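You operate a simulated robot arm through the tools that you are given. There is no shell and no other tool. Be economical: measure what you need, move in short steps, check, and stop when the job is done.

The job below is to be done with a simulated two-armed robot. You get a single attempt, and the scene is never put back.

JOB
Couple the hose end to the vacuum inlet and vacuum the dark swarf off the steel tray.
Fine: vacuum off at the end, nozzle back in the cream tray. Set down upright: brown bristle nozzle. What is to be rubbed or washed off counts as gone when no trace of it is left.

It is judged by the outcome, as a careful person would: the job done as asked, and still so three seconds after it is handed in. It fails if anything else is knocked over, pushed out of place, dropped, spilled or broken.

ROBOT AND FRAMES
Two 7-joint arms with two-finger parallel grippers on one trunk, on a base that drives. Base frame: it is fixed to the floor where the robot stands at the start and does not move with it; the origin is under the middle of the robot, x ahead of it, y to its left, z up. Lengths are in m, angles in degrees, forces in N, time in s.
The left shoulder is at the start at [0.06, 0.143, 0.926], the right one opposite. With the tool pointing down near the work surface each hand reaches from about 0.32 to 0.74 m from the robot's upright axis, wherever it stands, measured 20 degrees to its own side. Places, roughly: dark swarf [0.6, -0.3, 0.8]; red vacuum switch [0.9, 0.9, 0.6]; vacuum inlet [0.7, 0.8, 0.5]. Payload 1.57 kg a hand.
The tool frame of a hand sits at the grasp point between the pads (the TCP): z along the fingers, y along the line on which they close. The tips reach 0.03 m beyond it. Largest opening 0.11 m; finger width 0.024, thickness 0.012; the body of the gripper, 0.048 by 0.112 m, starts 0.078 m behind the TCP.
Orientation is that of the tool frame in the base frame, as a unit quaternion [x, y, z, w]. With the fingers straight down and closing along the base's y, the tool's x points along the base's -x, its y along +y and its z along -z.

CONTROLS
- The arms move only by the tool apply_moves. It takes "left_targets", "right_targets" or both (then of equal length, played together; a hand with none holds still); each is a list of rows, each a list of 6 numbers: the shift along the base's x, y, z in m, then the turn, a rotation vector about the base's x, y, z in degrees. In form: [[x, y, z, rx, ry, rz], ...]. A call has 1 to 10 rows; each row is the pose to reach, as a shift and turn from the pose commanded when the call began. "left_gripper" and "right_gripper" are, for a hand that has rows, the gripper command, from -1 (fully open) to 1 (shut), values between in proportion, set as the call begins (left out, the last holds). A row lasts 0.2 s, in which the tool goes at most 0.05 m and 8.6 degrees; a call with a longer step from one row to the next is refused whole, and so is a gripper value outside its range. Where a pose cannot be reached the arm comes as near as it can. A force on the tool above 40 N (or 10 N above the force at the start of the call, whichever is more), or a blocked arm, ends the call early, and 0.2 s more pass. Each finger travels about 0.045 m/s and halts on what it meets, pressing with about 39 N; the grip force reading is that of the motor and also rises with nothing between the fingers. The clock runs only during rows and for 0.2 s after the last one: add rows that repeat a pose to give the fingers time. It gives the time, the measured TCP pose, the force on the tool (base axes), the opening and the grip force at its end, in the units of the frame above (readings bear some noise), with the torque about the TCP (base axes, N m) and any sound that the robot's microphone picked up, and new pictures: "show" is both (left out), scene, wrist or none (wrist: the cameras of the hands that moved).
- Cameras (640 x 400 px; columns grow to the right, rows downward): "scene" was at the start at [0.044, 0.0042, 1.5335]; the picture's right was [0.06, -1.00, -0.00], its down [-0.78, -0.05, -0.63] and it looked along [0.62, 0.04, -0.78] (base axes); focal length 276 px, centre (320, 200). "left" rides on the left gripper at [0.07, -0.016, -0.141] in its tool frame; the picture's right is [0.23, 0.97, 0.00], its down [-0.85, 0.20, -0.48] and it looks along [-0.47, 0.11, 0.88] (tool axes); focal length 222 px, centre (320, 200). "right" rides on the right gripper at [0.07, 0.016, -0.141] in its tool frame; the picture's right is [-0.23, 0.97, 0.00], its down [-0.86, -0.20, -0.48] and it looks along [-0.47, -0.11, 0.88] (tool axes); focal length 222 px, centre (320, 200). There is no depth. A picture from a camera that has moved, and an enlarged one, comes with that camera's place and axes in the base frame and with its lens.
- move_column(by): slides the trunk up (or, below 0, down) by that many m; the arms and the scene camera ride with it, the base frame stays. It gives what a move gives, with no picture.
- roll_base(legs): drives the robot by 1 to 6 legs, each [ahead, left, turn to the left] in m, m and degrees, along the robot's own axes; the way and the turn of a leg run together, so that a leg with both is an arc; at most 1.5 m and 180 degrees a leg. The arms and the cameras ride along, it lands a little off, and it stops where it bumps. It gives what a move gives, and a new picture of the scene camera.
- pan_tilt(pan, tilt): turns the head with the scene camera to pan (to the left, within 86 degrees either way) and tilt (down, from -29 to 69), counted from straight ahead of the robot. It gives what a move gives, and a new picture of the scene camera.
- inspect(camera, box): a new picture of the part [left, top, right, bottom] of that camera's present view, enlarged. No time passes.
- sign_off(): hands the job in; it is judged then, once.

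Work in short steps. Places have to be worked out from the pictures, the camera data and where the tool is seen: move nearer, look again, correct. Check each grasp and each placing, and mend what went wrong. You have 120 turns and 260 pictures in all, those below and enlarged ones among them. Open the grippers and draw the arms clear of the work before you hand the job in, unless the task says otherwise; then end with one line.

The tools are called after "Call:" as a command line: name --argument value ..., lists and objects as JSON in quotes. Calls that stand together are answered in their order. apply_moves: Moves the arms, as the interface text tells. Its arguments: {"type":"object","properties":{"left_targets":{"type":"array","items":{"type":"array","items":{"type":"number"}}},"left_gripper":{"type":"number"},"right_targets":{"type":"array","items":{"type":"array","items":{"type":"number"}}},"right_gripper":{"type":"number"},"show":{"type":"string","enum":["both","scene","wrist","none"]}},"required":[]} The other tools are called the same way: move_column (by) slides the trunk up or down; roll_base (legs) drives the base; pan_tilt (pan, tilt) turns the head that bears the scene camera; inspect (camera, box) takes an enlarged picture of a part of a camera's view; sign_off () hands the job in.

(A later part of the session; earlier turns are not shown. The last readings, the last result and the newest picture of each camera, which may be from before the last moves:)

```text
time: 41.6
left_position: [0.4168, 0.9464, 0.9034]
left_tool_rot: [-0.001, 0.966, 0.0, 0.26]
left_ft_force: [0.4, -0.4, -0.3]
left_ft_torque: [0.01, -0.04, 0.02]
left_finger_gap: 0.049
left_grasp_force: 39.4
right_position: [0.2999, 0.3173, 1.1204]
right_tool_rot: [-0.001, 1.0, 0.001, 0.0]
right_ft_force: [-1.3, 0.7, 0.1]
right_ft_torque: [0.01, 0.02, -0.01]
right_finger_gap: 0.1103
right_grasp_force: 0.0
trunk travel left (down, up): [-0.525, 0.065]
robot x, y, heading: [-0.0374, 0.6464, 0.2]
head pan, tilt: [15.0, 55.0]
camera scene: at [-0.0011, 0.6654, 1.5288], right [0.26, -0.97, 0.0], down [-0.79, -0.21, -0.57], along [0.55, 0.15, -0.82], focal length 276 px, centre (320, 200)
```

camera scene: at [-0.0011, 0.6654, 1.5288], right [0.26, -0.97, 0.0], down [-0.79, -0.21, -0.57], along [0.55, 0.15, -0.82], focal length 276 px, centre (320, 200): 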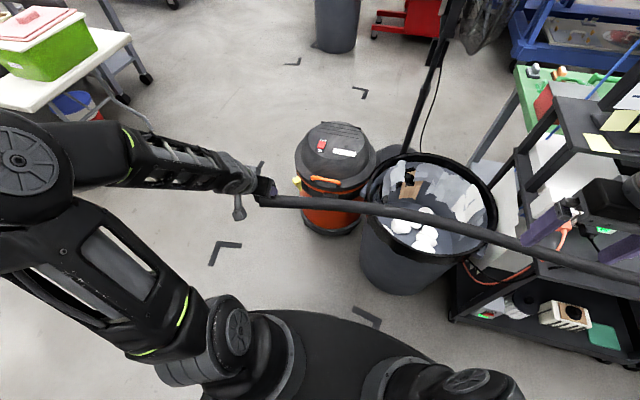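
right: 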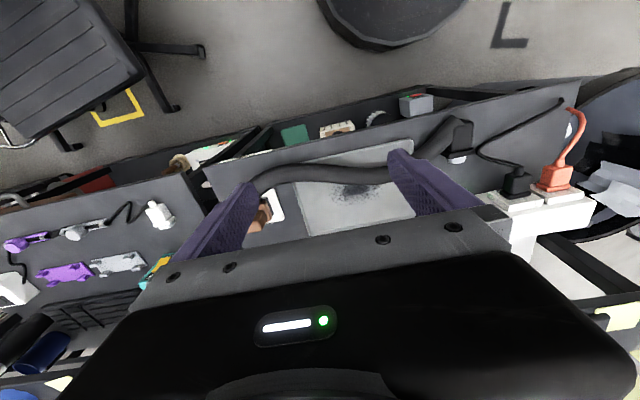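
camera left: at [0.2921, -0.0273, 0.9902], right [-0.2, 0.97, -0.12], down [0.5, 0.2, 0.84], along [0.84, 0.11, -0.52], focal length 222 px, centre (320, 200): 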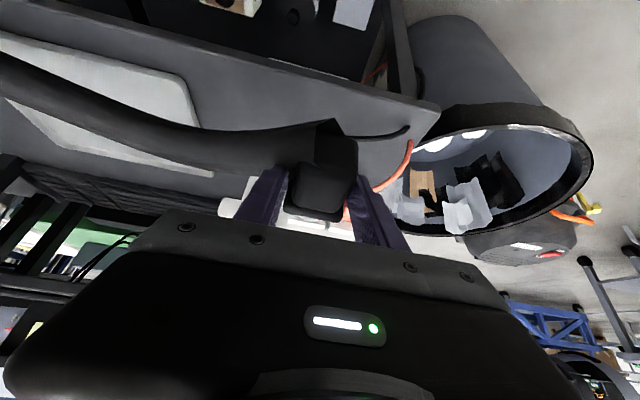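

Both are clear of obstacles. I lower the trunk so that the plug is near inlet height and the camera sees the inlet more from the front.

Call:
move_column --by -0.36

Call:
pan_tilt --pan 15 --tilt 42

Call:
inspect --camera "left" --box '[0, 0, 640, 400]'

```text
time: 45.1
left_position: [0.4167, 0.9467, 0.5431]
left_tool_rot: [-0.001, 0.966, 0.0, 0.26]
left_ft_force: [0.0, 0.4, -1.1]
left_ft_torque: [-0.03, 0.01, -0.01]
left_finger_gap: 0.0491
left_grasp_force: 39.1
right_position: [0.3008, 0.3184, 0.7609]
right_tool_rot: [-0.001, 1.0, 0.0, 0.0]
right_ft_force: [-0.4, 0.2, 0.3]
right_ft_torque: [0.0, 0.01, 0.0]
right_finger_gap: 0.1099
right_grasp_force: 0.1
trunk travel left (down, up): [-0.165, 0.425]
robot x, y, heading: [-0.0383, 0.6498, 0.3]
head pan, tilt: [15.0, 55.0]
```

```text
time: 45.8
left_position: [0.4164, 0.9468, 0.5434]
left_tool_rot: [-0.001, 0.966, 0.0, 0.26]
left_ft_force: [0.5, 0.2, -0.2]
left_ft_torque: [-0.01, -0.01, -0.01]
left_finger_gap: 0.049
left_grasp_force: 38.6
right_position: [0.3006, 0.3174, 0.7615]
right_tool_rot: [-0.001, 1.0, 0.0, 0.0]
right_ft_force: [0.8, 0.2, 0.1]
right_ft_torque: [0.01, 0.02, -0.01]
right_finger_gap: 0.11
right_grasp_force: 0.1
trunk travel left (down, up): [-0.165, 0.425]
robot x, y, heading: [-0.0378, 0.6488, 0.2]
head pan, tilt: [15.0, 42.0]
camera scene: at [0.0098, 0.6684, 1.1864], right [0.26, -0.97, 0.0], down [-0.65, -0.17, -0.74], along [0.72, 0.19, -0.67], focal length 276 px, centre (320, 200)
```

scene: 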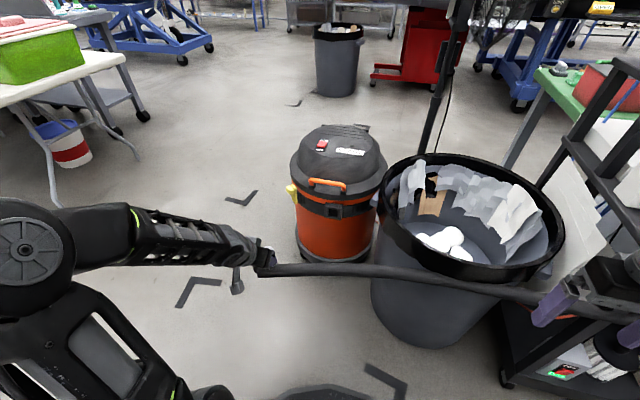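

```text
1.00 times, centred on (320, 200) of left
camera zoom: at [0.285, 0.9296, 0.6301], right [-0.2, 0.97, -0.11], down [0.5, 0.2, 0.84], along [0.84, 0.11, -0.53], focal length 222 px, centre (320, 200)
```

zoom: 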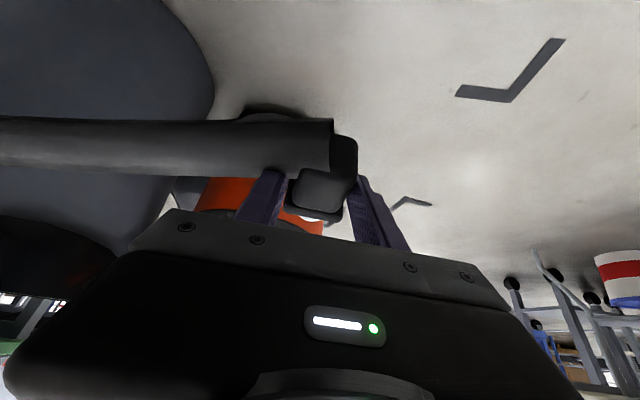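

Call:
inspect --camera "scene" --box '[275, 115, 395, 265]'

Call:
inspect --camera "scene" --box '[305, 190, 369, 230]'

```text
2.67 times, centred on (335, 190) of scene
camera zoom: at [0.0098, 0.6684, 1.1864], right [0.26, -0.97, 0.0], down [-0.65, -0.17, -0.74], along [0.72, 0.19, -0.67], focal length 735 px, centre (280, 227)
```

zoom: 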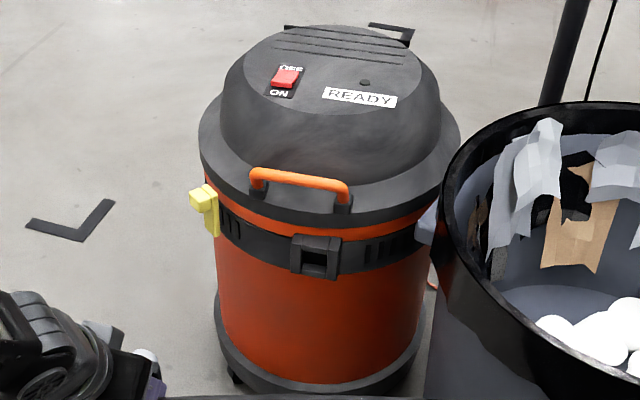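

```text
10.00 times, centred on (337, 210) of scene
camera zoom: at [0.0098, 0.6684, 1.1864], right [0.26, -0.97, 0.0], down [-0.65, -0.17, -0.74], along [0.72, 0.19, -0.67], focal length 2757 px, centre (150, 100)
```

zoom: 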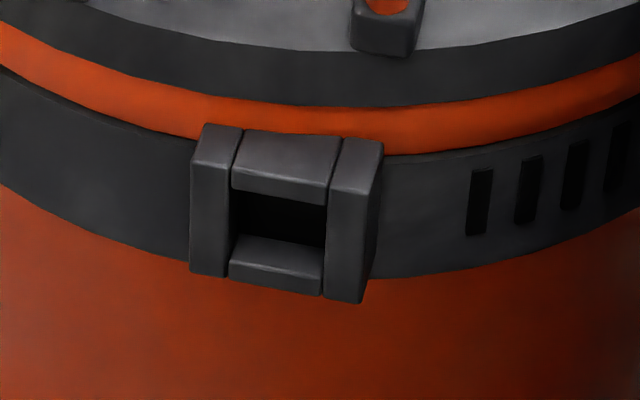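

Triangulating the two views: inlet hole centre ≈ (0.730, 0.813, 0.460), facing −x, handle at x≈0.74, z≈0.59. I raise the right hand and roll forward 0.17 m so the left arm can reach comfortably.

Call:
apply_moves --right_targets '[[0, 0, 0.04, 0, 0, 0], [0, 0, 0.08, 0, 0, 0], [0, 0, 0.12, 0, 0, 0]]' --show "none"

Call:
roll_base --legs '[[0.17, 0, 0]]'

```text
time: 46.6
left_position: [0.4161, 0.9468, 0.5427]
left_tool_rot: [0.0, 0.965, 0.0, 0.261]
left_ft_force: [-0.5, 1.3, -0.8]
left_ft_torque: [-0.04, 0.01, -0.02]
left_finger_gap: 0.049
left_grasp_force: 39.4
right_position: [0.3009, 0.3176, 0.761]
right_tool_rot: [-0.001, 1.0, 0.0, 0.0]
right_ft_force: [0.2, -0.5, 1.0]
right_ft_torque: [-0.01, 0.03, 0.02]
right_finger_gap: 0.1099
right_grasp_force: 0.0
right hand out of reach, approached as far as the arm can: row 1, 2, 3
trunk travel left (down, up): [-0.165, 0.425]
robot x, y, heading: [-0.0398, 0.6508, 0.3]
head pan, tilt: [15.0, 42.0]
```

```text
time: 48.1
left_position: [0.5856, 0.9467, 0.543]
left_tool_rot: [-0.001, 0.966, 0.0, 0.259]
left_ft_force: [-0.5, 0.0, 0.0]
left_ft_torque: [0.02, -0.02, -0.02]
left_finger_gap: 0.0491
left_grasp_force: 39.3
right_position: [0.4686, 0.3178, 0.7599]
right_tool_rot: [-0.001, 1.0, 0.0, 0.001]
right_ft_force: [0.2, 0.6, 0.3]
right_ft_torque: [0.0, 0.0, -0.02]
right_finger_gap: 0.1097
right_grasp_force: 0.0
trunk travel left (down, up): [-0.165, 0.425]
robot x, y, heading: [0.1267, 0.6468, 0.0]
head pan, tilt: [15.0, 42.0]
camera scene: at [0.1786, 0.6686, 1.1865], right [0.26, -0.97, 0.0], down [-0.65, -0.17, -0.74], along [0.72, 0.19, -0.67], focal length 276 px, centre (320, 200)
```

scene: 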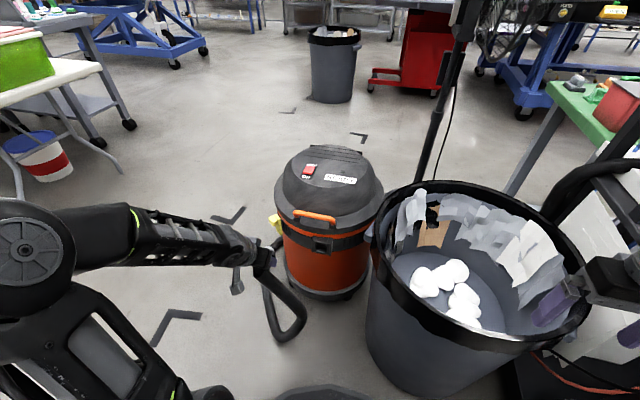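

The hose changed shape: it now droops in a loop. I must check where its other end and the nozzle went.

Call:
inspect --camera "scene" --box '[200, 200, 400, 350]'

Call:
pan_tilt --pan -40 --tilt 35

```text
2.67 times, centred on (300, 275) of scene
camera zoom: at [0.1786, 0.6686, 1.1865], right [0.26, -0.97, 0.0], down [-0.65, -0.17, -0.74], along [0.72, 0.19, -0.67], focal length 735 px, centre (373, 0)
```

zoom: 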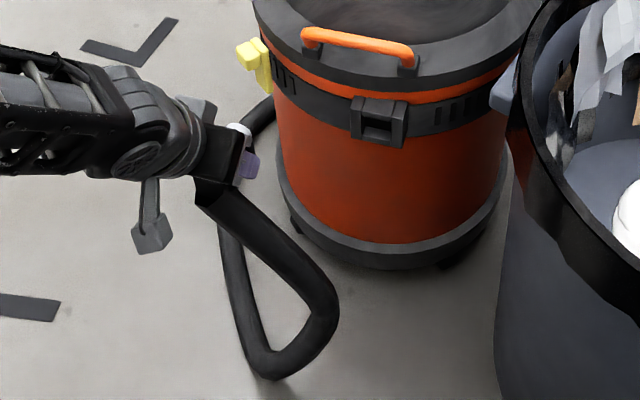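

```text
time: 49.3
left_position: [0.5851, 0.9462, 0.5429]
left_tool_rot: [0.0, 0.965, 0.0, 0.26]
left_ft_force: [-0.3, 0.2, -1.0]
left_ft_torque: [0.03, 0.03, 0.01]
left_finger_gap: 0.049
left_grasp_force: 38.9
right_position: [0.4691, 0.3173, 0.7614]
right_tool_rot: [-0.001, 1.0, 0.0, 0.0]
right_ft_force: [0.3, -1.3, -0.3]
right_ft_torque: [-0.02, 0.01, -0.02]
right_finger_gap: 0.1098
right_grasp_force: 0.1
trunk travel left (down, up): [-0.165, 0.425]
robot x, y, heading: [0.1325, 0.6465, -0.0]
head pan, tilt: [-40.0, 35.0]
camera scene: at [0.1655, 0.5904, 1.197], right [-0.64, -0.77, 0.0], down [-0.44, 0.37, -0.82], along [0.63, -0.53, -0.57], focal length 276 px, centre (320, 200)
```

scene: 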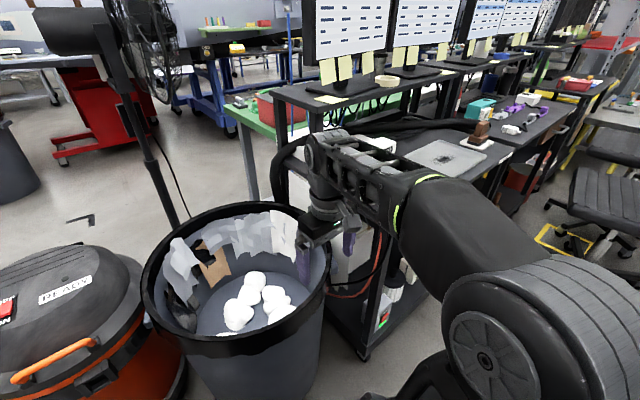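

The nozzle still sits in its tray; the hose is merely routed around the obstacles. I go on: align the plug with the inlet from 10 cm away.

Call:
apply_moves --left_targets '[[0, -0.04, -0.02, 0, 0, 0], [0, -0.08, -0.04, 0, 0, 0], [0.005, -0.12, -0.06, 0, 0, 0], [0.01, -0.133, -0.072, 0, 0, 0], [0.01, -0.133, -0.072, 0, 0, 0]]' --show "wrist"

Call:
pan_tilt --pan 15 --tilt 50

Call:
inspect --camera "scene" --box '[250, 150, 390, 250]'

```text
time: 50.5
left_position: [0.5967, 0.8141, 0.4717]
left_tool_rot: [-0.001, 0.966, 0.001, 0.26]
left_ft_force: [-0.2, 0.2, -0.9]
left_ft_torque: [-0.01, 0.01, 0.0]
left_finger_gap: 0.0491
left_grasp_force: 39.4
right_position: [0.4689, 0.3192, 0.7612]
right_tool_rot: [-0.001, 1.0, 0.0, 0.0]
right_ft_force: [0.5, 0.4, 0.0]
right_ft_torque: [-0.01, 0.01, -0.02]
right_finger_gap: 0.1101
right_grasp_force: 0.1
trunk travel left (down, up): [-0.165, 0.425]
robot x, y, heading: [0.1318, 0.6448, 0.1]
head pan, tilt: [-40.0, 35.0]
camera left: at [0.4656, 0.7969, 0.5587], right [-0.2, 0.97, -0.11], down [0.5, 0.2, 0.84], along [0.84, 0.11, -0.53], focal length 222 px, centre (320, 200)
```

left: 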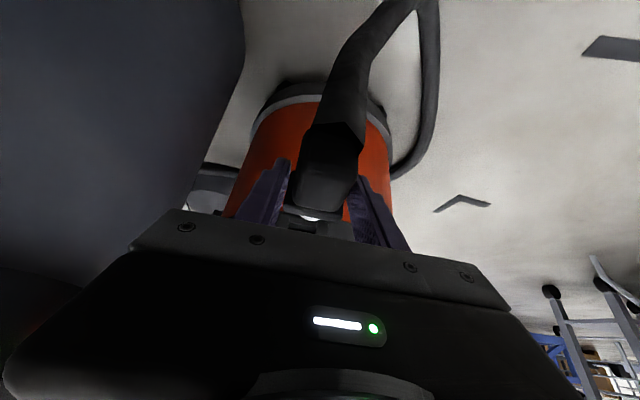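

```text
time: 51.8
left_position: [0.5977, 0.8144, 0.4708]
left_tool_rot: [-0.001, 0.966, 0.0, 0.26]
left_ft_force: [-0.8, 0.3, -0.9]
left_ft_torque: [-0.01, 0.03, 0.0]
left_finger_gap: 0.0488
left_grasp_force: 39.1
right_position: [0.4689, 0.3187, 0.7612]
right_tool_rot: [-0.001, 1.0, -0.001, 0.0]
right_ft_force: [0.1, 1.0, -0.2]
right_ft_torque: [0.0, 0.0, 0.02]
right_finger_gap: 0.1103
right_grasp_force: 0.1
trunk travel left (down, up): [-0.165, 0.425]
robot x, y, heading: [0.1288, 0.6451, 0.0]
head pan, tilt: [15.0, 50.0]
camera scene: at [0.1723, 0.6668, 1.1752], right [0.26, -0.97, 0.0], down [-0.74, -0.2, -0.64], along [0.62, 0.17, -0.77], focal length 276 px, centre (320, 200)
```

scene: 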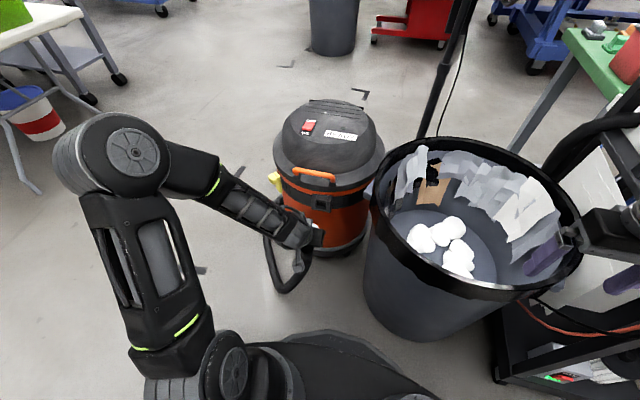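

```text
4.00 times, centred on (320, 200) of scene
camera zoom: at [0.1723, 0.6668, 1.1752], right [0.26, -0.97, 0.0], down [-0.74, -0.2, -0.64], along [0.62, 0.17, -0.77], focal length 1103 px, centre (320, 200)
```

zoom: 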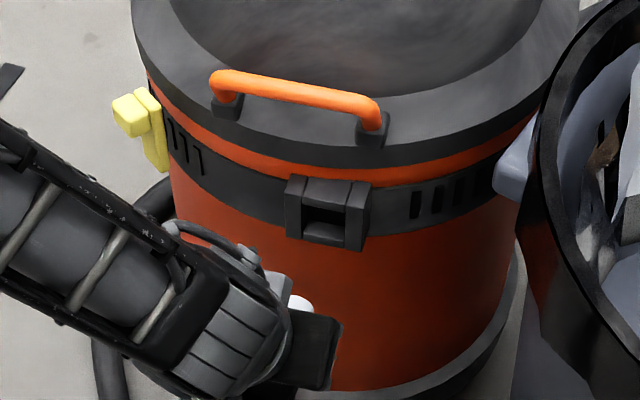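

Call:
inspect --camera "left" --box '[240, 150, 400, 250]'

```text
4.00 times, centred on (320, 200) of left
camera zoom: at [0.4655, 0.7972, 0.5589], right [-0.2, 0.97, -0.11], down [0.5, 0.2, 0.84], along [0.84, 0.11, -0.53], focal length 888 px, centre (320, 200)
```

zoom: 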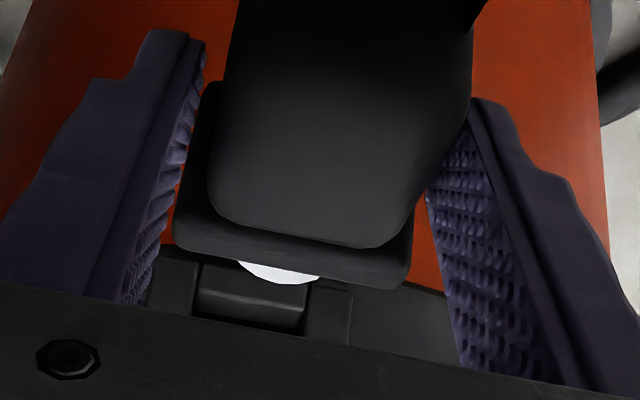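

Estimated plug axis is ~0.0155 below the TCP, so TCP z≈0.4755, y≈0.814 suits. I advance until the tip is nearly at the inlet face and check.

Call:
apply_moves --left_targets '[[0.03, 0, 0.005, 0, 0, 0], [0.055, 0, 0.005, 0, 0, 0], [0.068, 0, 0.005, 0, 0, 0], [0.068, 0, 0.005, 0, 0, 0]]' --show "none"

Call:
inspect --camera "scene" --box '[280, 170, 360, 230]'

Call:
inspect --camera "left" --box '[240, 150, 400, 250]'

```text
time: 52.8
left_position: [0.6639, 0.812, 0.4752]
left_tool_rot: [-0.001, 0.966, 0.0, 0.259]
left_ft_force: [0.8, 0.1, -1.2]
left_ft_torque: [0.02, -0.03, 0.01]
left_finger_gap: 0.0491
left_grasp_force: 38.6
right_position: [0.47, 0.3176, 0.7616]
right_tool_rot: [-0.001, 1.0, 0.0, 0.0]
right_ft_force: [-0.1, 0.1, 0.2]
right_ft_torque: [0.01, 0.03, -0.03]
right_finger_gap: 0.1103
right_grasp_force: 0.0
trunk travel left (down, up): [-0.165, 0.425]
robot x, y, heading: [0.1312, 0.6491, 0.3]
head pan, tilt: [15.0, 50.0]
```

```text
6.67 times, centred on (320, 200) of scene
camera zoom: at [0.1724, 0.6669, 1.1752], right [0.26, -0.97, 0.0], down [-0.74, -0.2, -0.64], along [0.62, 0.17, -0.77], focal length 1838 px, centre (320, 200)
```

zoom: 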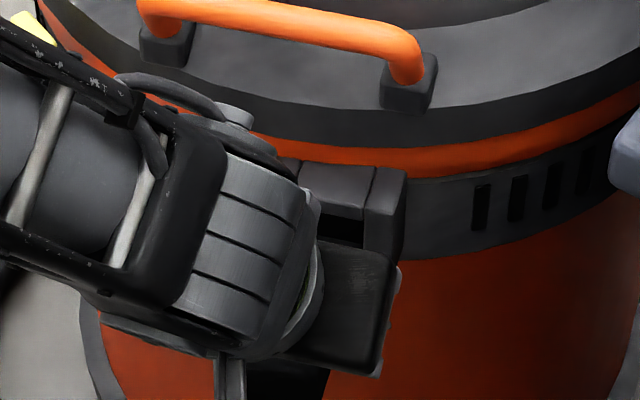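

```text
4.00 times, centred on (320, 200) of left
camera zoom: at [0.533, 0.7963, 0.563], right [-0.2, 0.97, -0.11], down [0.5, 0.2, 0.84], along [0.84, 0.11, -0.53], focal length 888 px, centre (320, 200)
```

zoom: 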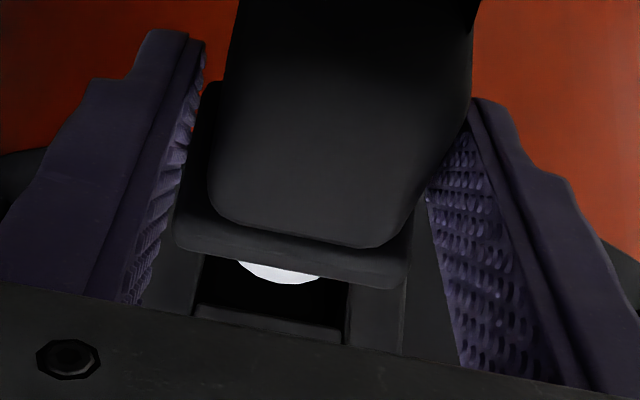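

Tip and hole line up in the wrist view. I push forward slowly in small steps, watching the force.

Call:
apply_moves --left_targets '[[0.006, 0, -0.001, 0, 0, 0], [0.012, 0, -0.001, 0, 0, 0], [0.018, 0, -0.001, 0, 0, 0], [0.024, 0, -0.001, 0, 0, 0]]' --show "none"

Call:
inspect --camera "left" --box '[240, 150, 400, 250]'

```text
time: 53.8
left_position: [0.686, 0.8135, 0.4745]
left_tool_rot: [-0.001, 0.966, 0.001, 0.258]
left_ft_force: [-2.2, 0.1, -9.9]
left_ft_torque: [0.0, 0.42, 0.0]
left_finger_gap: 0.0491
left_grasp_force: 38.8
right_position: [0.4702, 0.3174, 0.7604]
right_tool_rot: [-0.001, 1.0, 0.0, 0.0]
right_ft_force: [-0.3, 0.2, -0.2]
right_ft_torque: [-0.02, -0.03, 0.02]
right_finger_gap: 0.1101
right_grasp_force: 0.1
trunk travel left (down, up): [-0.165, 0.425]
robot x, y, heading: [0.131, 0.6474, 0.1]
head pan, tilt: [15.0, 50.0]
```

```text
4.00 times, centred on (320, 200) of left
camera zoom: at [0.5562, 0.797, 0.5614], right [-0.2, 0.97, -0.11], down [0.5, 0.2, 0.84], along [0.84, 0.11, -0.53], focal length 888 px, centre (320, 200)
```

zoom: 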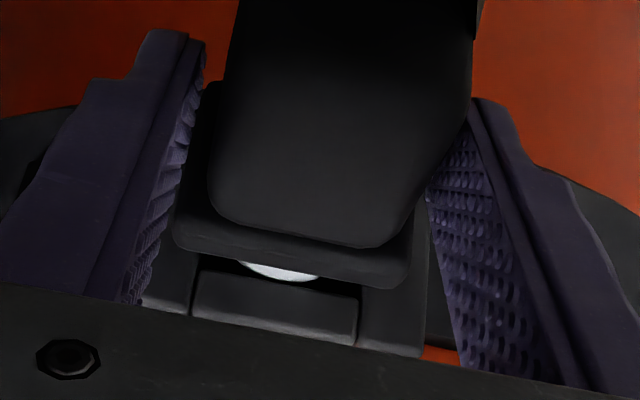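

The −10 N in z says the tip rubs the upper bar: I lower 3 mm and look at the force again.

Call:
apply_moves --left_targets '[[0, 0, -0.003, 0, 0, 0], [0, 0, -0.003, 0, 0, 0]]' --show "none"

```text
time: 54.4
left_position: [0.6882, 0.8134, 0.4728]
left_tool_rot: [-0.001, 0.966, 0.0, 0.26]
left_ft_force: [-0.4, -0.9, -0.9]
left_ft_torque: [0.05, 0.02, -0.03]
left_finger_gap: 0.0489
left_grasp_force: 38.9
right_position: [0.4676, 0.3172, 0.7612]
right_tool_rot: [0.0, 1.0, 0.0, -0.001]
right_ft_force: [-0.4, -0.3, 0.1]
right_ft_torque: [0.0, -0.02, 0.01]
right_finger_gap: 0.1101
right_grasp_force: 0.0
trunk travel left (down, up): [-0.165, 0.425]
robot x, y, heading: [0.1296, 0.6478, 0.1]
head pan, tilt: [15.0, 50.0]
```

Force is gone. I push further in.

Call:
apply_moves --left_targets '[[0.005, 0, 0, 0, 0, 0], [0.01, 0, 0, 0, 0, 0], [0.015, 0, 0, 0, 0, 0], [0.02, 0, 0, 0, 0, 0]]' --show "none"

Call:
inspect --camera "left" --box '[240, 150, 400, 250]'

```text
time: 55.3
left_position: [0.6978, 0.8139, 0.4722]
left_tool_rot: [-0.002, 0.967, 0.001, 0.256]
left_ft_force: [-12.4, 2.0, 15.6]
left_ft_torque: [-0.11, -0.17, 0.05]
left_finger_gap: 0.0486
left_grasp_force: 38.7
right_position: [0.4681, 0.3187, 0.7623]
right_tool_rot: [-0.001, 1.0, 0.0, 0.001]
right_ft_force: [-0.2, 0.0, -0.4]
right_ft_torque: [-0.02, -0.03, 0.01]
right_finger_gap: 0.1102
right_grasp_force: 0.1
trunk travel left (down, up): [-0.165, 0.425]
robot x, y, heading: [0.1276, 0.6496, -0.1]
head pan, tilt: [15.0, 50.0]
heard: snap
stopped in row 4 (left hand): the force on the tool passed its limit (the readings are from after the stop); the commanded pose is now the measured one
```

```text
4.00 times, centred on (320, 200) of left
camera zoom: at [0.5669, 0.7969, 0.5592], right [-0.2, 0.97, -0.11], down [0.5, 0.2, 0.84], along [0.84, 0.11, -0.53], focal length 888 px, centre (320, 200)
```

zoom: 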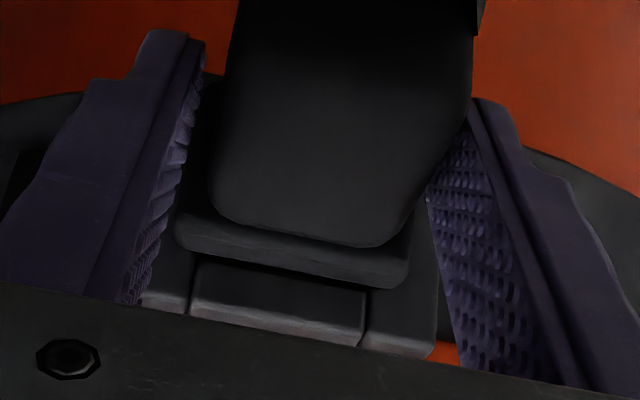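

"Snap" heard: the plug is coupled. I release it and draw the hand straight back along the finger direction.

Call:
apply_moves --left_gripper 0.0 --left_targets '[[0, 0, 0, 0, 0, 0], [0, 0, 0, 0, 0, 0], [0, 0, 0, 0, 0, 0], [-0.012, 0, 0.02, 0, 0, 0], [-0.03, 0, 0.045, 0, 0, 0], [-0.06, 0, 0.075, 0, 0, 0], [-0.09, 0.01, 0.1, 0, 0, 0], [-0.12, 0.03, 0.12, 0, 0, 0]]'

Call:
inspect --camera "scene" --box '[250, 150, 390, 250]'

```text
time: 57.1
left_position: [0.5792, 0.8443, 0.5902]
left_tool_rot: [0.0, 0.967, 0.0, 0.256]
left_ft_force: [-0.5, 1.0, 0.0]
left_ft_torque: [0.0, -0.02, 0.01]
left_finger_gap: 0.0549
left_grasp_force: 0.0
right_position: [0.4688, 0.3194, 0.7605]
right_tool_rot: [-0.001, 1.0, -0.001, 0.0]
right_ft_force: [0.1, -0.4, 0.1]
right_ft_torque: [0.01, 0.0, 0.01]
right_finger_gap: 0.1101
right_grasp_force: 0.0
trunk travel left (down, up): [-0.165, 0.425]
robot x, y, heading: [0.1278, 0.6491, 0.1]
head pan, tilt: [15.0, 50.0]
camera scene: at [0.1717, 0.6669, 1.1752], right [0.26, -0.97, 0.0], down [-0.74, -0.2, -0.64], along [0.62, 0.17, -0.77], focal length 276 px, centre (320, 200)
camera left: at [0.4491, 0.8266, 0.6788], right [-0.2, 0.97, -0.11], down [0.51, 0.2, 0.84], along [0.84, 0.11, -0.53], focal length 222 px, centre (320, 200)
```

scene: 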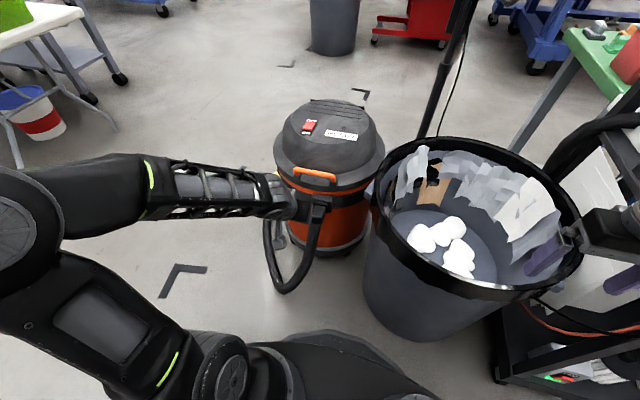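
left: 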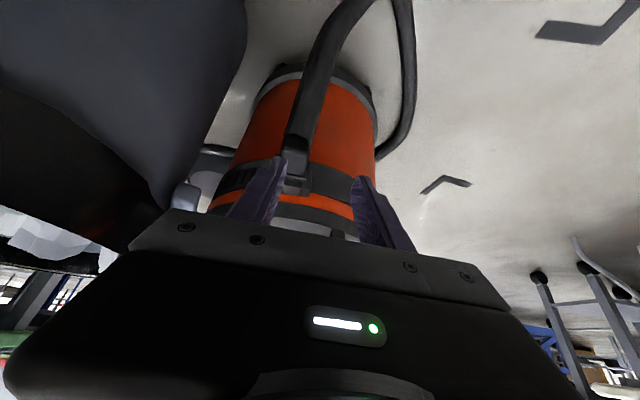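

```text
4.00 times, centred on (320, 200) of scene
camera zoom: at [0.1717, 0.6669, 1.1752], right [0.26, -0.97, 0.0], down [-0.74, -0.2, -0.64], along [0.62, 0.17, -0.77], focal length 1103 px, centre (320, 200)
```

zoom: 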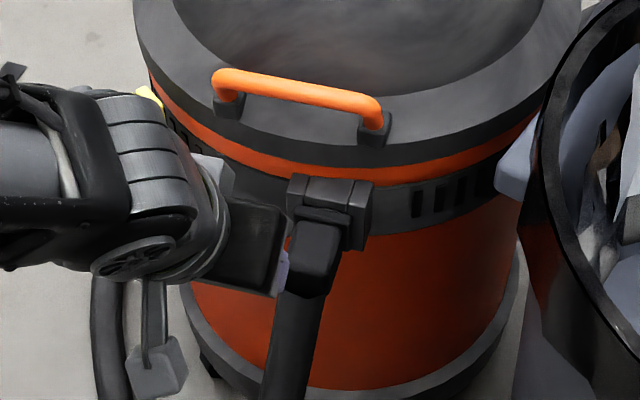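

Coupled well. The switch triangulates to ≈(0.886, 0.898, 0.654), with ON on the near side. I raise the trunk, close the left gripper, straighten it, and roll forward 0.1.

Call:
move_column --by 0.2

Call:
apply_moves --left_gripper 1 --left_targets '[[0, 0, 0.02, 0, 8, 0], [0, 0.01, 0.04, 0, 16, 0], [0, 0.02, 0.06, 0, 24, 0], [0, 0.03, 0.06, 0, 30, 0], [0, 0.05, 0.06, 0, 30, 0]]' --show "none"

Call:
roll_base --legs '[[0.1, 0, 0]]'

```text
time: 59.2
left_position: [0.5802, 0.8436, 0.7895]
left_tool_rot: [-0.002, 0.967, 0.001, 0.256]
left_ft_force: [-0.6, 0.6, 0.7]
left_ft_torque: [0.0, 0.01, 0.01]
left_finger_gap: 0.0551
left_grasp_force: 0.0
right_position: [0.4694, 0.319, 0.9605]
right_tool_rot: [-0.001, 1.0, 0.0, 0.001]
right_ft_force: [0.4, 0.3, 0.5]
right_ft_torque: [-0.05, -0.01, -0.01]
right_finger_gap: 0.11
right_grasp_force: 0.2
trunk travel left (down, up): [-0.365, 0.225]
robot x, y, heading: [0.1289, 0.647, -0.1]
head pan, tilt: [15.0, 50.0]
```

```text
time: 60.4
left_position: [0.581, 0.8948, 0.8512]
left_tool_rot: [-0.002, 1.0, 0.001, -0.005]
left_ft_force: [0.1, 0.1, 0.6]
left_ft_torque: [0.01, 0.01, -0.01]
left_finger_gap: 0.0
left_grasp_force: 21.4
right_position: [0.4693, 0.3189, 0.9598]
right_tool_rot: [0.0, 1.0, 0.001, 0.0]
right_ft_force: [0.3, -0.6, -0.2]
right_ft_torque: [0.03, -0.04, -0.01]
right_finger_gap: 0.1099
right_grasp_force: 0.1
trunk travel left (down, up): [-0.365, 0.225]
robot x, y, heading: [0.1309, 0.648, 0.2]
head pan, tilt: [15.0, 50.0]
```

```text
time: 61.6
left_position: [0.6818, 0.8957, 0.8522]
left_tool_rot: [-0.001, 1.0, 0.002, -0.005]
left_ft_force: [0.2, 0.4, -0.5]
left_ft_torque: [0.01, 0.02, 0.0]
left_finger_gap: 0.0
left_grasp_force: 21.3
right_position: [0.5703, 0.3186, 0.9604]
right_tool_rot: [-0.002, 1.0, 0.0, 0.0]
right_ft_force: [0.3, -0.2, -0.2]
right_ft_torque: [-0.03, 0.04, -0.02]
right_finger_gap: 0.1101
right_grasp_force: 0.0
trunk travel left (down, up): [-0.365, 0.225]
robot x, y, heading: [0.2288, 0.6485, 0.1]
head pan, tilt: [15.0, 50.0]
camera scene: at [0.2731, 0.6673, 1.3752], right [0.26, -0.97, 0.0], down [-0.74, -0.2, -0.64], along [0.62, 0.17, -0.77], focal length 276 px, centre (320, 200)
```

scene: 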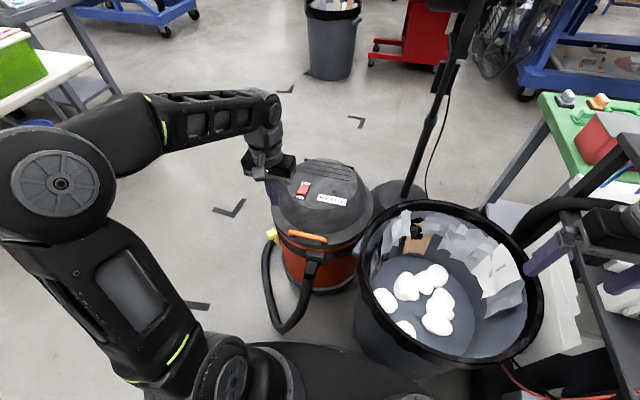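

Call:
apply_moves --left_targets '[[0.04, 0, 0, 0, 0, 0], [0.08, 0, 0, 0, 0, 0], [0.12, 0, 0, 0, 0, 0], [0.155, 0, -0.03, 0, 0, 0], [0.165, 0.002, -0.07, 0, 0, 0], [0.165, 0.002, -0.09, 0, 0, 0]]'

Call:
inspect --camera "scene" --box '[260, 130, 380, 220]'

Call:
inspect --camera "left" --box '[220, 120, 420, 245]'

```text
time: 63.0
left_position: [0.8455, 0.8966, 0.7618]
left_tool_rot: [-0.001, 1.0, 0.002, -0.003]
left_ft_force: [0.3, 0.6, -0.4]
left_ft_torque: [-0.05, 0.01, 0.03]
left_finger_gap: 0.0
left_grasp_force: 21.3
right_position: [0.5708, 0.3187, 0.9609]
right_tool_rot: [-0.002, 1.0, 0.0, 0.0]
right_ft_force: [0.5, -0.6, 0.2]
right_ft_torque: [0.0, 0.0, -0.02]
right_finger_gap: 0.1098
right_grasp_force: 0.0
trunk travel left (down, up): [-0.365, 0.225]
robot x, y, heading: [0.2318, 0.6465, 0.2]
head pan, tilt: [15.0, 50.0]
camera scene: at [0.2722, 0.6673, 1.3752], right [0.26, -0.97, 0.0], down [-0.74, -0.2, -0.64], along [0.62, 0.17, -0.77], focal length 276 px, centre (320, 200)
camera left: at [0.7769, 0.8795, 0.903], right [-0.23, 0.97, 0.0], down [0.86, 0.2, 0.47], along [0.46, 0.11, -0.88], focal length 222 px, centre (320, 200)
```

scene: 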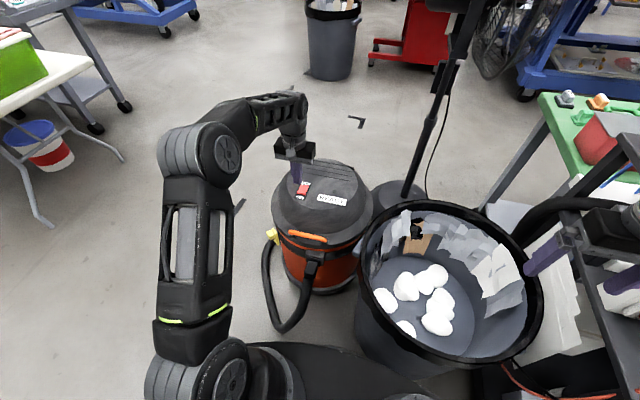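
left: 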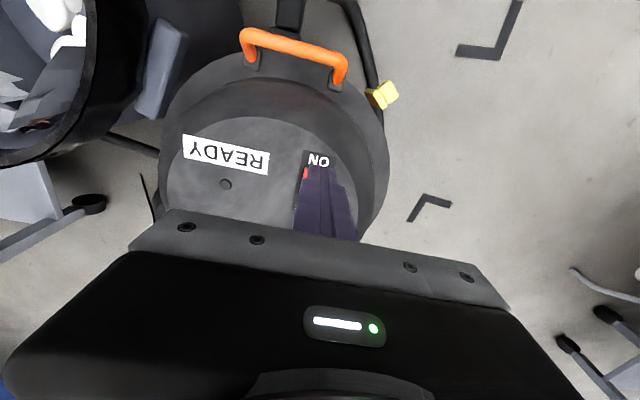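

```text
4.44 times, centred on (320, 175) of scene
camera zoom: at [0.2722, 0.6673, 1.3752], right [0.26, -0.97, 0.0], down [-0.74, -0.2, -0.64], along [0.62, 0.17, -0.77], focal length 1226 px, centre (320, 311)
```

zoom: 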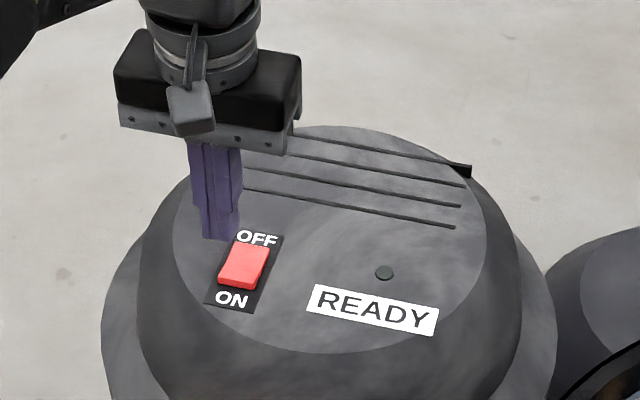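

```text
3.20 times, centred on (320, 182) of left
camera zoom: at [0.7769, 0.8795, 0.903], right [-0.23, 0.97, 0.0], down [0.86, 0.2, 0.47], along [0.46, 0.11, -0.88], focal length 711 px, centre (320, 256)
```

zoom: 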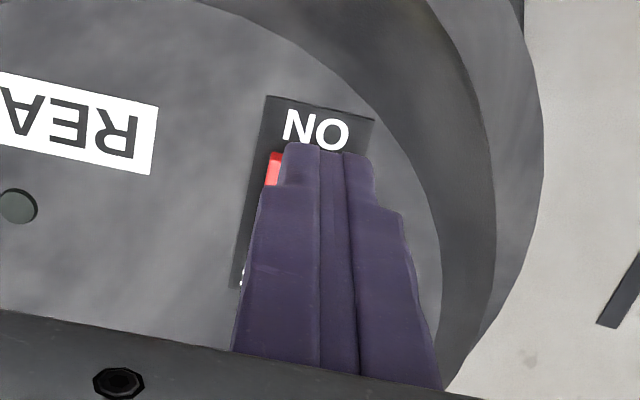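

The rocker's near half is at x≈0.872, y≈0.897. I move over it and press down slowly.

Call:
apply_moves --left_targets '[[0.027, 0.001, 0, 0, 0, 0], [0.027, 0.001, -0.03, 0, 0, 0], [0.027, 0.001, -0.055, 0, 0, 0], [0.027, 0.001, -0.065, 0, 0, 0], [0.027, 0.001, -0.072, 0, 0, 0], [0.027, 0.001, -0.078, 0, 0, 0], [0.027, 0.001, -0.084, 0, 0, 0]]' --show "none"

Call:
inspect --camera "scene" --box '[260, 130, 380, 220]'

```text
time: 64.6
left_position: [0.8724, 0.8974, 0.6774]
left_tool_rot: [-0.001, 1.0, 0.003, -0.003]
left_ft_force: [-1.7, 1.0, 4.1]
left_ft_torque: [-0.01, -0.02, -0.04]
left_finger_gap: 0.0002
left_grasp_force: 21.3
right_position: [0.5692, 0.3179, 0.961]
right_tool_rot: [-0.002, 1.0, 0.0, 0.0]
right_ft_force: [-0.2, 0.6, -0.3]
right_ft_torque: [0.03, -0.02, -0.01]
right_finger_gap: 0.1101
right_grasp_force: 0.0
trunk travel left (down, up): [-0.365, 0.225]
robot x, y, heading: [0.2261, 0.6486, 0.4]
head pan, tilt: [15.0, 50.0]
heard: click
```

```text
4.44 times, centred on (320, 175) of scene
camera zoom: at [0.2715, 0.6672, 1.3754], right [0.26, -0.97, 0.0], down [-0.74, -0.2, -0.64], along [0.62, 0.17, -0.77], focal length 1226 px, centre (320, 311)
```

zoom: 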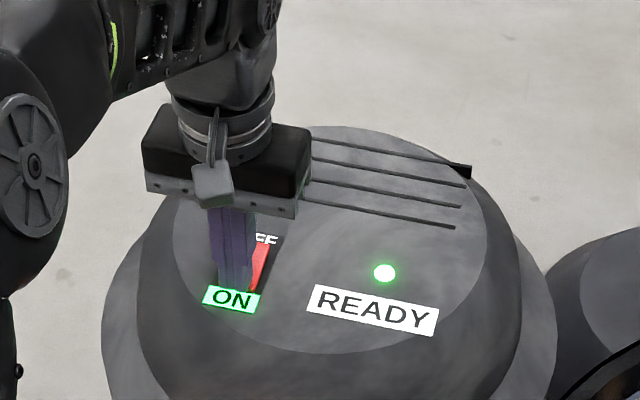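

Clicked on, the READY lamp is green. I lift the hand off and retract.

Call:
apply_moves --left_targets '[[0, 0, 0.04, 0, 0, 0], [0, 0, 0.09, 0, 0, 0], [0, 0, 0.14, 0, 0, 0], [-0.05, 0, 0.14, 0, 0, 0], [-0.1, 0, 0.15, 0, 0, 0], [-0.15, 0, 0.17, 0, 0, 0], [-0.2, 0, 0.18, 0, 0, 0], [-0.24, 0, 0.18, 0, 0, 0]]' --show "none"

Call:
roll_base --legs '[[-0.35, 0, 0], [0, -1.05, 0]]'

Call:
move_column --by 0.16

Call:
pan_tilt --pan 0 --tilt 45

```text
refused: row 5 steps farther than a row can; nothing moved
```

```text
time: 70.3
left_position: [0.531, 0.1433, 0.676]
left_tool_rot: [-0.006, 1.0, 0.012, -0.005]
left_ft_force: [-0.3, 0.7, 0.5]
left_ft_torque: [-0.02, -0.04, -0.02]
left_finger_gap: 0.0
left_grasp_force: 20.9
right_position: [0.2275, -0.4514, 0.9618]
right_tool_rot: [0.0, 1.0, -0.001, 0.0]
right_ft_force: [0.0, -0.3, -0.7]
right_ft_torque: [-0.03, 0.0, 0.0]
right_finger_gap: 0.1099
right_grasp_force: 0.0
trunk travel left (down, up): [-0.365, 0.225]
robot x, y, heading: [-0.1138, -0.1222, 0.1]
head pan, tilt: [15.0, 50.0]
stopped in leg 2: the force on the tool passed its limit (the readings are from after the stop); the commanded pose is now the measured one
camera scene: at [-0.0694, -0.1019, 1.3752], right [0.26, -0.97, 0.0], down [-0.74, -0.2, -0.64], along [0.62, 0.17, -0.77], focal length 276 px, centre (320, 200)
```

scene: 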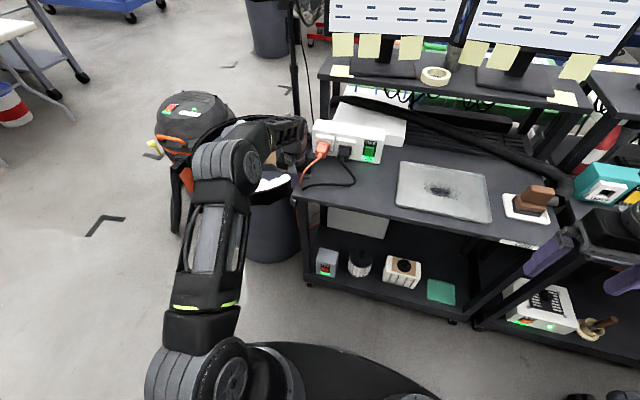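

```text
time: 72.1
left_position: [0.5312, 0.1405, 0.837]
left_tool_rot: [-0.006, 1.0, 0.012, -0.004]
left_ft_force: [-0.6, 0.3, -0.3]
left_ft_torque: [0.0, -0.01, 0.02]
left_finger_gap: 0.0
left_grasp_force: 21.3
right_position: [0.2276, -0.4518, 1.1208]
right_tool_rot: [0.0, 1.0, 0.0, -0.001]
right_ft_force: [-1.0, -0.6, 0.0]
right_ft_torque: [0.0, 0.02, 0.0]
right_finger_gap: 0.1098
right_grasp_force: 0.1
trunk travel left (down, up): [-0.525, 0.065]
robot x, y, heading: [-0.1087, -0.1213, -0.1]
head pan, tilt: [15.0, 50.0]
```

```text
time: 72.9
left_position: [0.5302, 0.1405, 0.8362]
left_tool_rot: [-0.005, 1.0, 0.012, -0.004]
left_ft_force: [-0.6, -0.6, 0.0]
left_ft_torque: [-0.03, 0.0, -0.01]
left_finger_gap: 0.0002
left_grasp_force: 21.0
right_position: [0.2278, -0.4529, 1.1204]
right_tool_rot: [0.0, 1.0, 0.0, 0.0]
right_ft_force: [0.6, -1.4, 0.1]
right_ft_torque: [-0.01, 0.01, -0.03]
right_finger_gap: 0.1101
right_grasp_force: 0.0
trunk travel left (down, up): [-0.525, 0.065]
robot x, y, heading: [-0.1105, -0.1249, -0.1]
head pan, tilt: [0.0, 45.0]
camera scene: at [-0.0623, -0.1226, 1.5421], right [0.0, -1.0, 0.0], down [-0.71, 0.0, -0.71], along [0.71, 0.0, -0.71], focal length 276 px, centre (320, 200)
```

scene: 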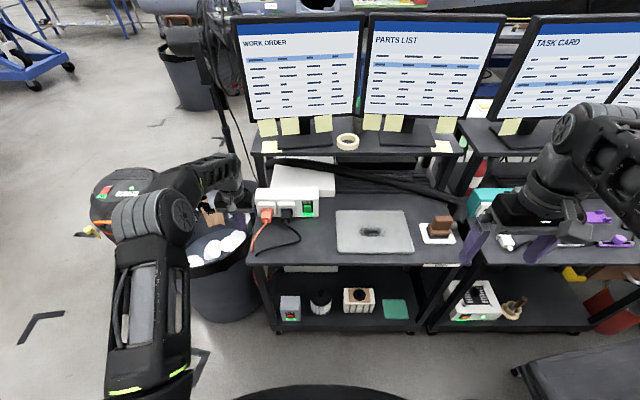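

My lift command was refused, so the hand was dragged back at switch height, then ran against something at the bench. I check whether anything moved: vacuum, bin, bench.

Call:
apply_moves --left_targets '[[-0.03, 0.02, 0.03, 0, 0, 0], [-0.06, 0.04, 0.06, 0, 0, 0], [-0.09, 0.06, 0.09, 0, 0, 0], [-0.12, 0.08, 0.11, 0, 0, 0]]' --show "scene"

Call:
pan_tilt --pan 35 --tilt 45

Call:
inspect --camera "scene" --box '[200, 100, 440, 300]'

```text
time: 73.9
left_position: [0.4119, 0.2212, 0.9487]
left_tool_rot: [-0.005, 1.0, 0.013, -0.004]
left_ft_force: [-0.3, -0.8, 0.2]
left_ft_torque: [0.0, 0.0, -0.01]
left_finger_gap: 0.0003
left_grasp_force: 21.2
right_position: [0.227, -0.4527, 1.121]
right_tool_rot: [0.0, 1.0, 0.0, 0.0]
right_ft_force: [0.7, 0.1, 0.3]
right_ft_torque: [0.03, 0.0, -0.02]
right_finger_gap: 0.1096
right_grasp_force: 0.1
trunk travel left (down, up): [-0.525, 0.065]
robot x, y, heading: [-0.1145, -0.1223, -0.1]
head pan, tilt: [0.0, 45.0]
camera scene: at [-0.0631, -0.1225, 1.5421], right [0.0, -1.0, 0.0], down [-0.71, 0.0, -0.71], along [0.71, 0.0, -0.71], focal length 276 px, centre (320, 200)
```

scene: 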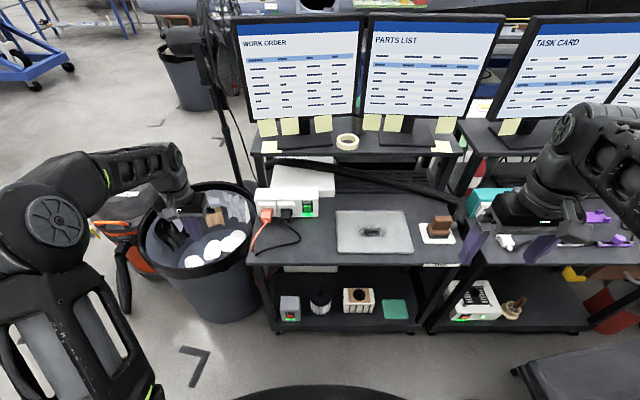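

```text
time: 74.9
left_position: [0.4117, 0.2212, 0.9485]
left_tool_rot: [-0.006, 1.0, 0.011, -0.004]
left_ft_force: [0.1, -0.1, -0.5]
left_ft_torque: [-0.01, -0.01, 0.02]
left_finger_gap: 0.0002
left_grasp_force: 21.3
right_position: [0.2279, -0.4525, 1.1201]
right_tool_rot: [0.0, 1.0, 0.001, 0.0]
right_ft_force: [-0.1, -0.5, -0.9]
right_ft_torque: [0.03, 0.02, 0.0]
right_finger_gap: 0.1099
right_grasp_force: 0.0
trunk travel left (down, up): [-0.525, 0.065]
robot x, y, heading: [-0.1111, -0.1244, 0.1]
head pan, tilt: [35.0, 45.0]
camera scene: at [-0.077, -0.0761, 1.5421], right [0.57, -0.82, 0.0], down [-0.58, -0.41, -0.71], along [0.58, 0.41, -0.71], focal length 276 px, centre (320, 200)
```

scene: 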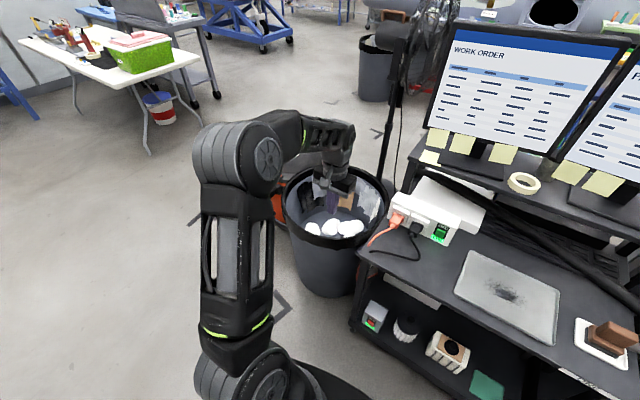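

```text
2.00 times, centred on (320, 200) of scene
camera zoom: at [-0.077, -0.0761, 1.5421], right [0.57, -0.82, 0.0], down [-0.58, -0.41, -0.71], along [0.58, 0.41, -0.71], focal length 552 px, centre (320, 200)
```

zoom: 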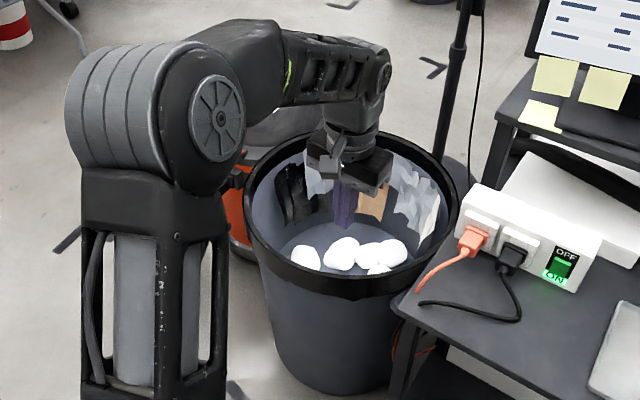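

The hand only ran into the bench's left side at about 40 N, it seems. To compare exactly with the start, I return to the starting viewpoint and arm pose.

Call:
roll_base --legs '[[0.112, 0, 0], [0, 0.126, 0]]'

Call:
apply_moves --left_targets '[[0, -0.02, 0.04, 0, 0, 0], [-0.01, -0.04, 0.08, 0, 0, 0], [-0.02, -0.07, 0.11, 0, 0, 0], [-0.03, -0.1, 0.13, 0, 0, 0], [-0.04, -0.14, 0.14, 0, 0, 0], [-0.05, -0.185, 0.143, 0, 0, 0], [-0.06, -0.23, 0.143, 0, 0, 0], [-0.064, -0.275, 0.143, 0, 0, 0], [-0.064, -0.32, 0.143, 0, 0, 0], [-0.064, -0.33, 0.143, 0, 0, 0]]' --show "none"

Call:
pan_tilt --pan 3.7 --tilt 51.3

```text
time: 77.0
left_position: [0.5211, 0.3496, 0.9484]
left_tool_rot: [-0.006, 1.0, 0.01, -0.005]
left_ft_force: [0.0, 0.4, 0.6]
left_ft_torque: [-0.01, -0.01, -0.02]
left_finger_gap: 0.0
left_grasp_force: 21.1
right_position: [0.3391, -0.323, 1.1213]
right_tool_rot: [-0.001, 1.0, -0.001, 0.0]
right_ft_force: [-0.5, 0.6, 0.1]
right_ft_torque: [-0.05, -0.01, -0.03]
right_finger_gap: 0.11
right_grasp_force: 0.2
trunk travel left (down, up): [-0.525, 0.065]
robot x, y, heading: [-0.0013, 0.0046, 0.4]
head pan, tilt: [35.0, 45.0]
camera scene: at [0.0336, 0.0533, 1.5421], right [0.58, -0.82, 0.0], down [-0.58, -0.41, -0.71], along [0.58, 0.41, -0.71], focal length 276 px, centre (320, 200)
```

scene: 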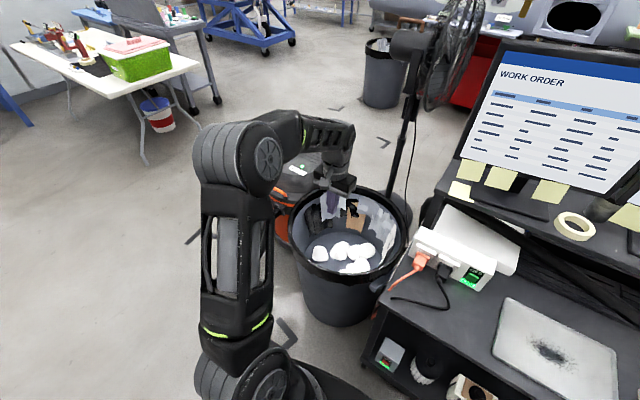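

```text
time: 79.2
left_position: [0.4566, 0.0187, 1.0907]
left_tool_rot: [-0.006, 1.0, 0.012, -0.004]
left_ft_force: [0.1, -1.0, -0.1]
left_ft_torque: [0.0, 0.03, 0.01]
left_finger_gap: 0.0003
left_grasp_force: 21.1
right_position: [0.3389, -0.323, 1.1221]
right_tool_rot: [-0.001, 1.0, 0.0, 0.0]
right_ft_force: [0.1, 0.5, 0.0]
right_ft_torque: [-0.03, 0.01, 0.02]
right_finger_gap: 0.1103
right_grasp_force: 0.1
trunk travel left (down, up): [-0.525, 0.065]
robot x, y, heading: [-0.0024, 0.0045, 0.3]
head pan, tilt: [35.0, 45.0]
```

```text
time: 80.1
left_position: [0.4575, 0.0191, 1.0902]
left_tool_rot: [-0.006, 1.0, 0.013, -0.004]
left_ft_force: [0.1, -0.3, 0.1]
left_ft_torque: [-0.01, 0.05, 0.0]
left_finger_gap: 0.0
left_grasp_force: 21.3
right_position: [0.3391, -0.3244, 1.1213]
right_tool_rot: [-0.001, 1.0, 0.0, 0.0]
right_ft_force: [0.2, 0.0, -0.3]
right_ft_torque: [-0.01, 0.03, 0.02]
right_finger_gap: 0.11
right_grasp_force: 0.1
trunk travel left (down, up): [-0.525, 0.065]
robot x, y, heading: [0.001, 0.0055, -0.0]
head pan, tilt: [3.7, 51.3]
camera scene: at [0.0425, 0.0097, 1.5335], right [0.07, -1.0, 0.0], down [-0.78, -0.05, -0.63], along [0.62, 0.04, -0.78], focal length 276 px, centre (320, 200)
```

scene: 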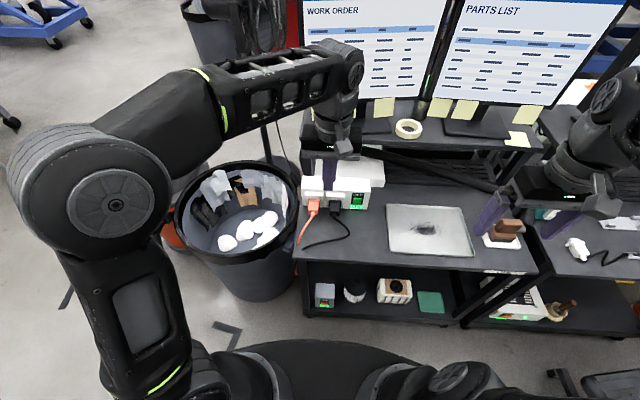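

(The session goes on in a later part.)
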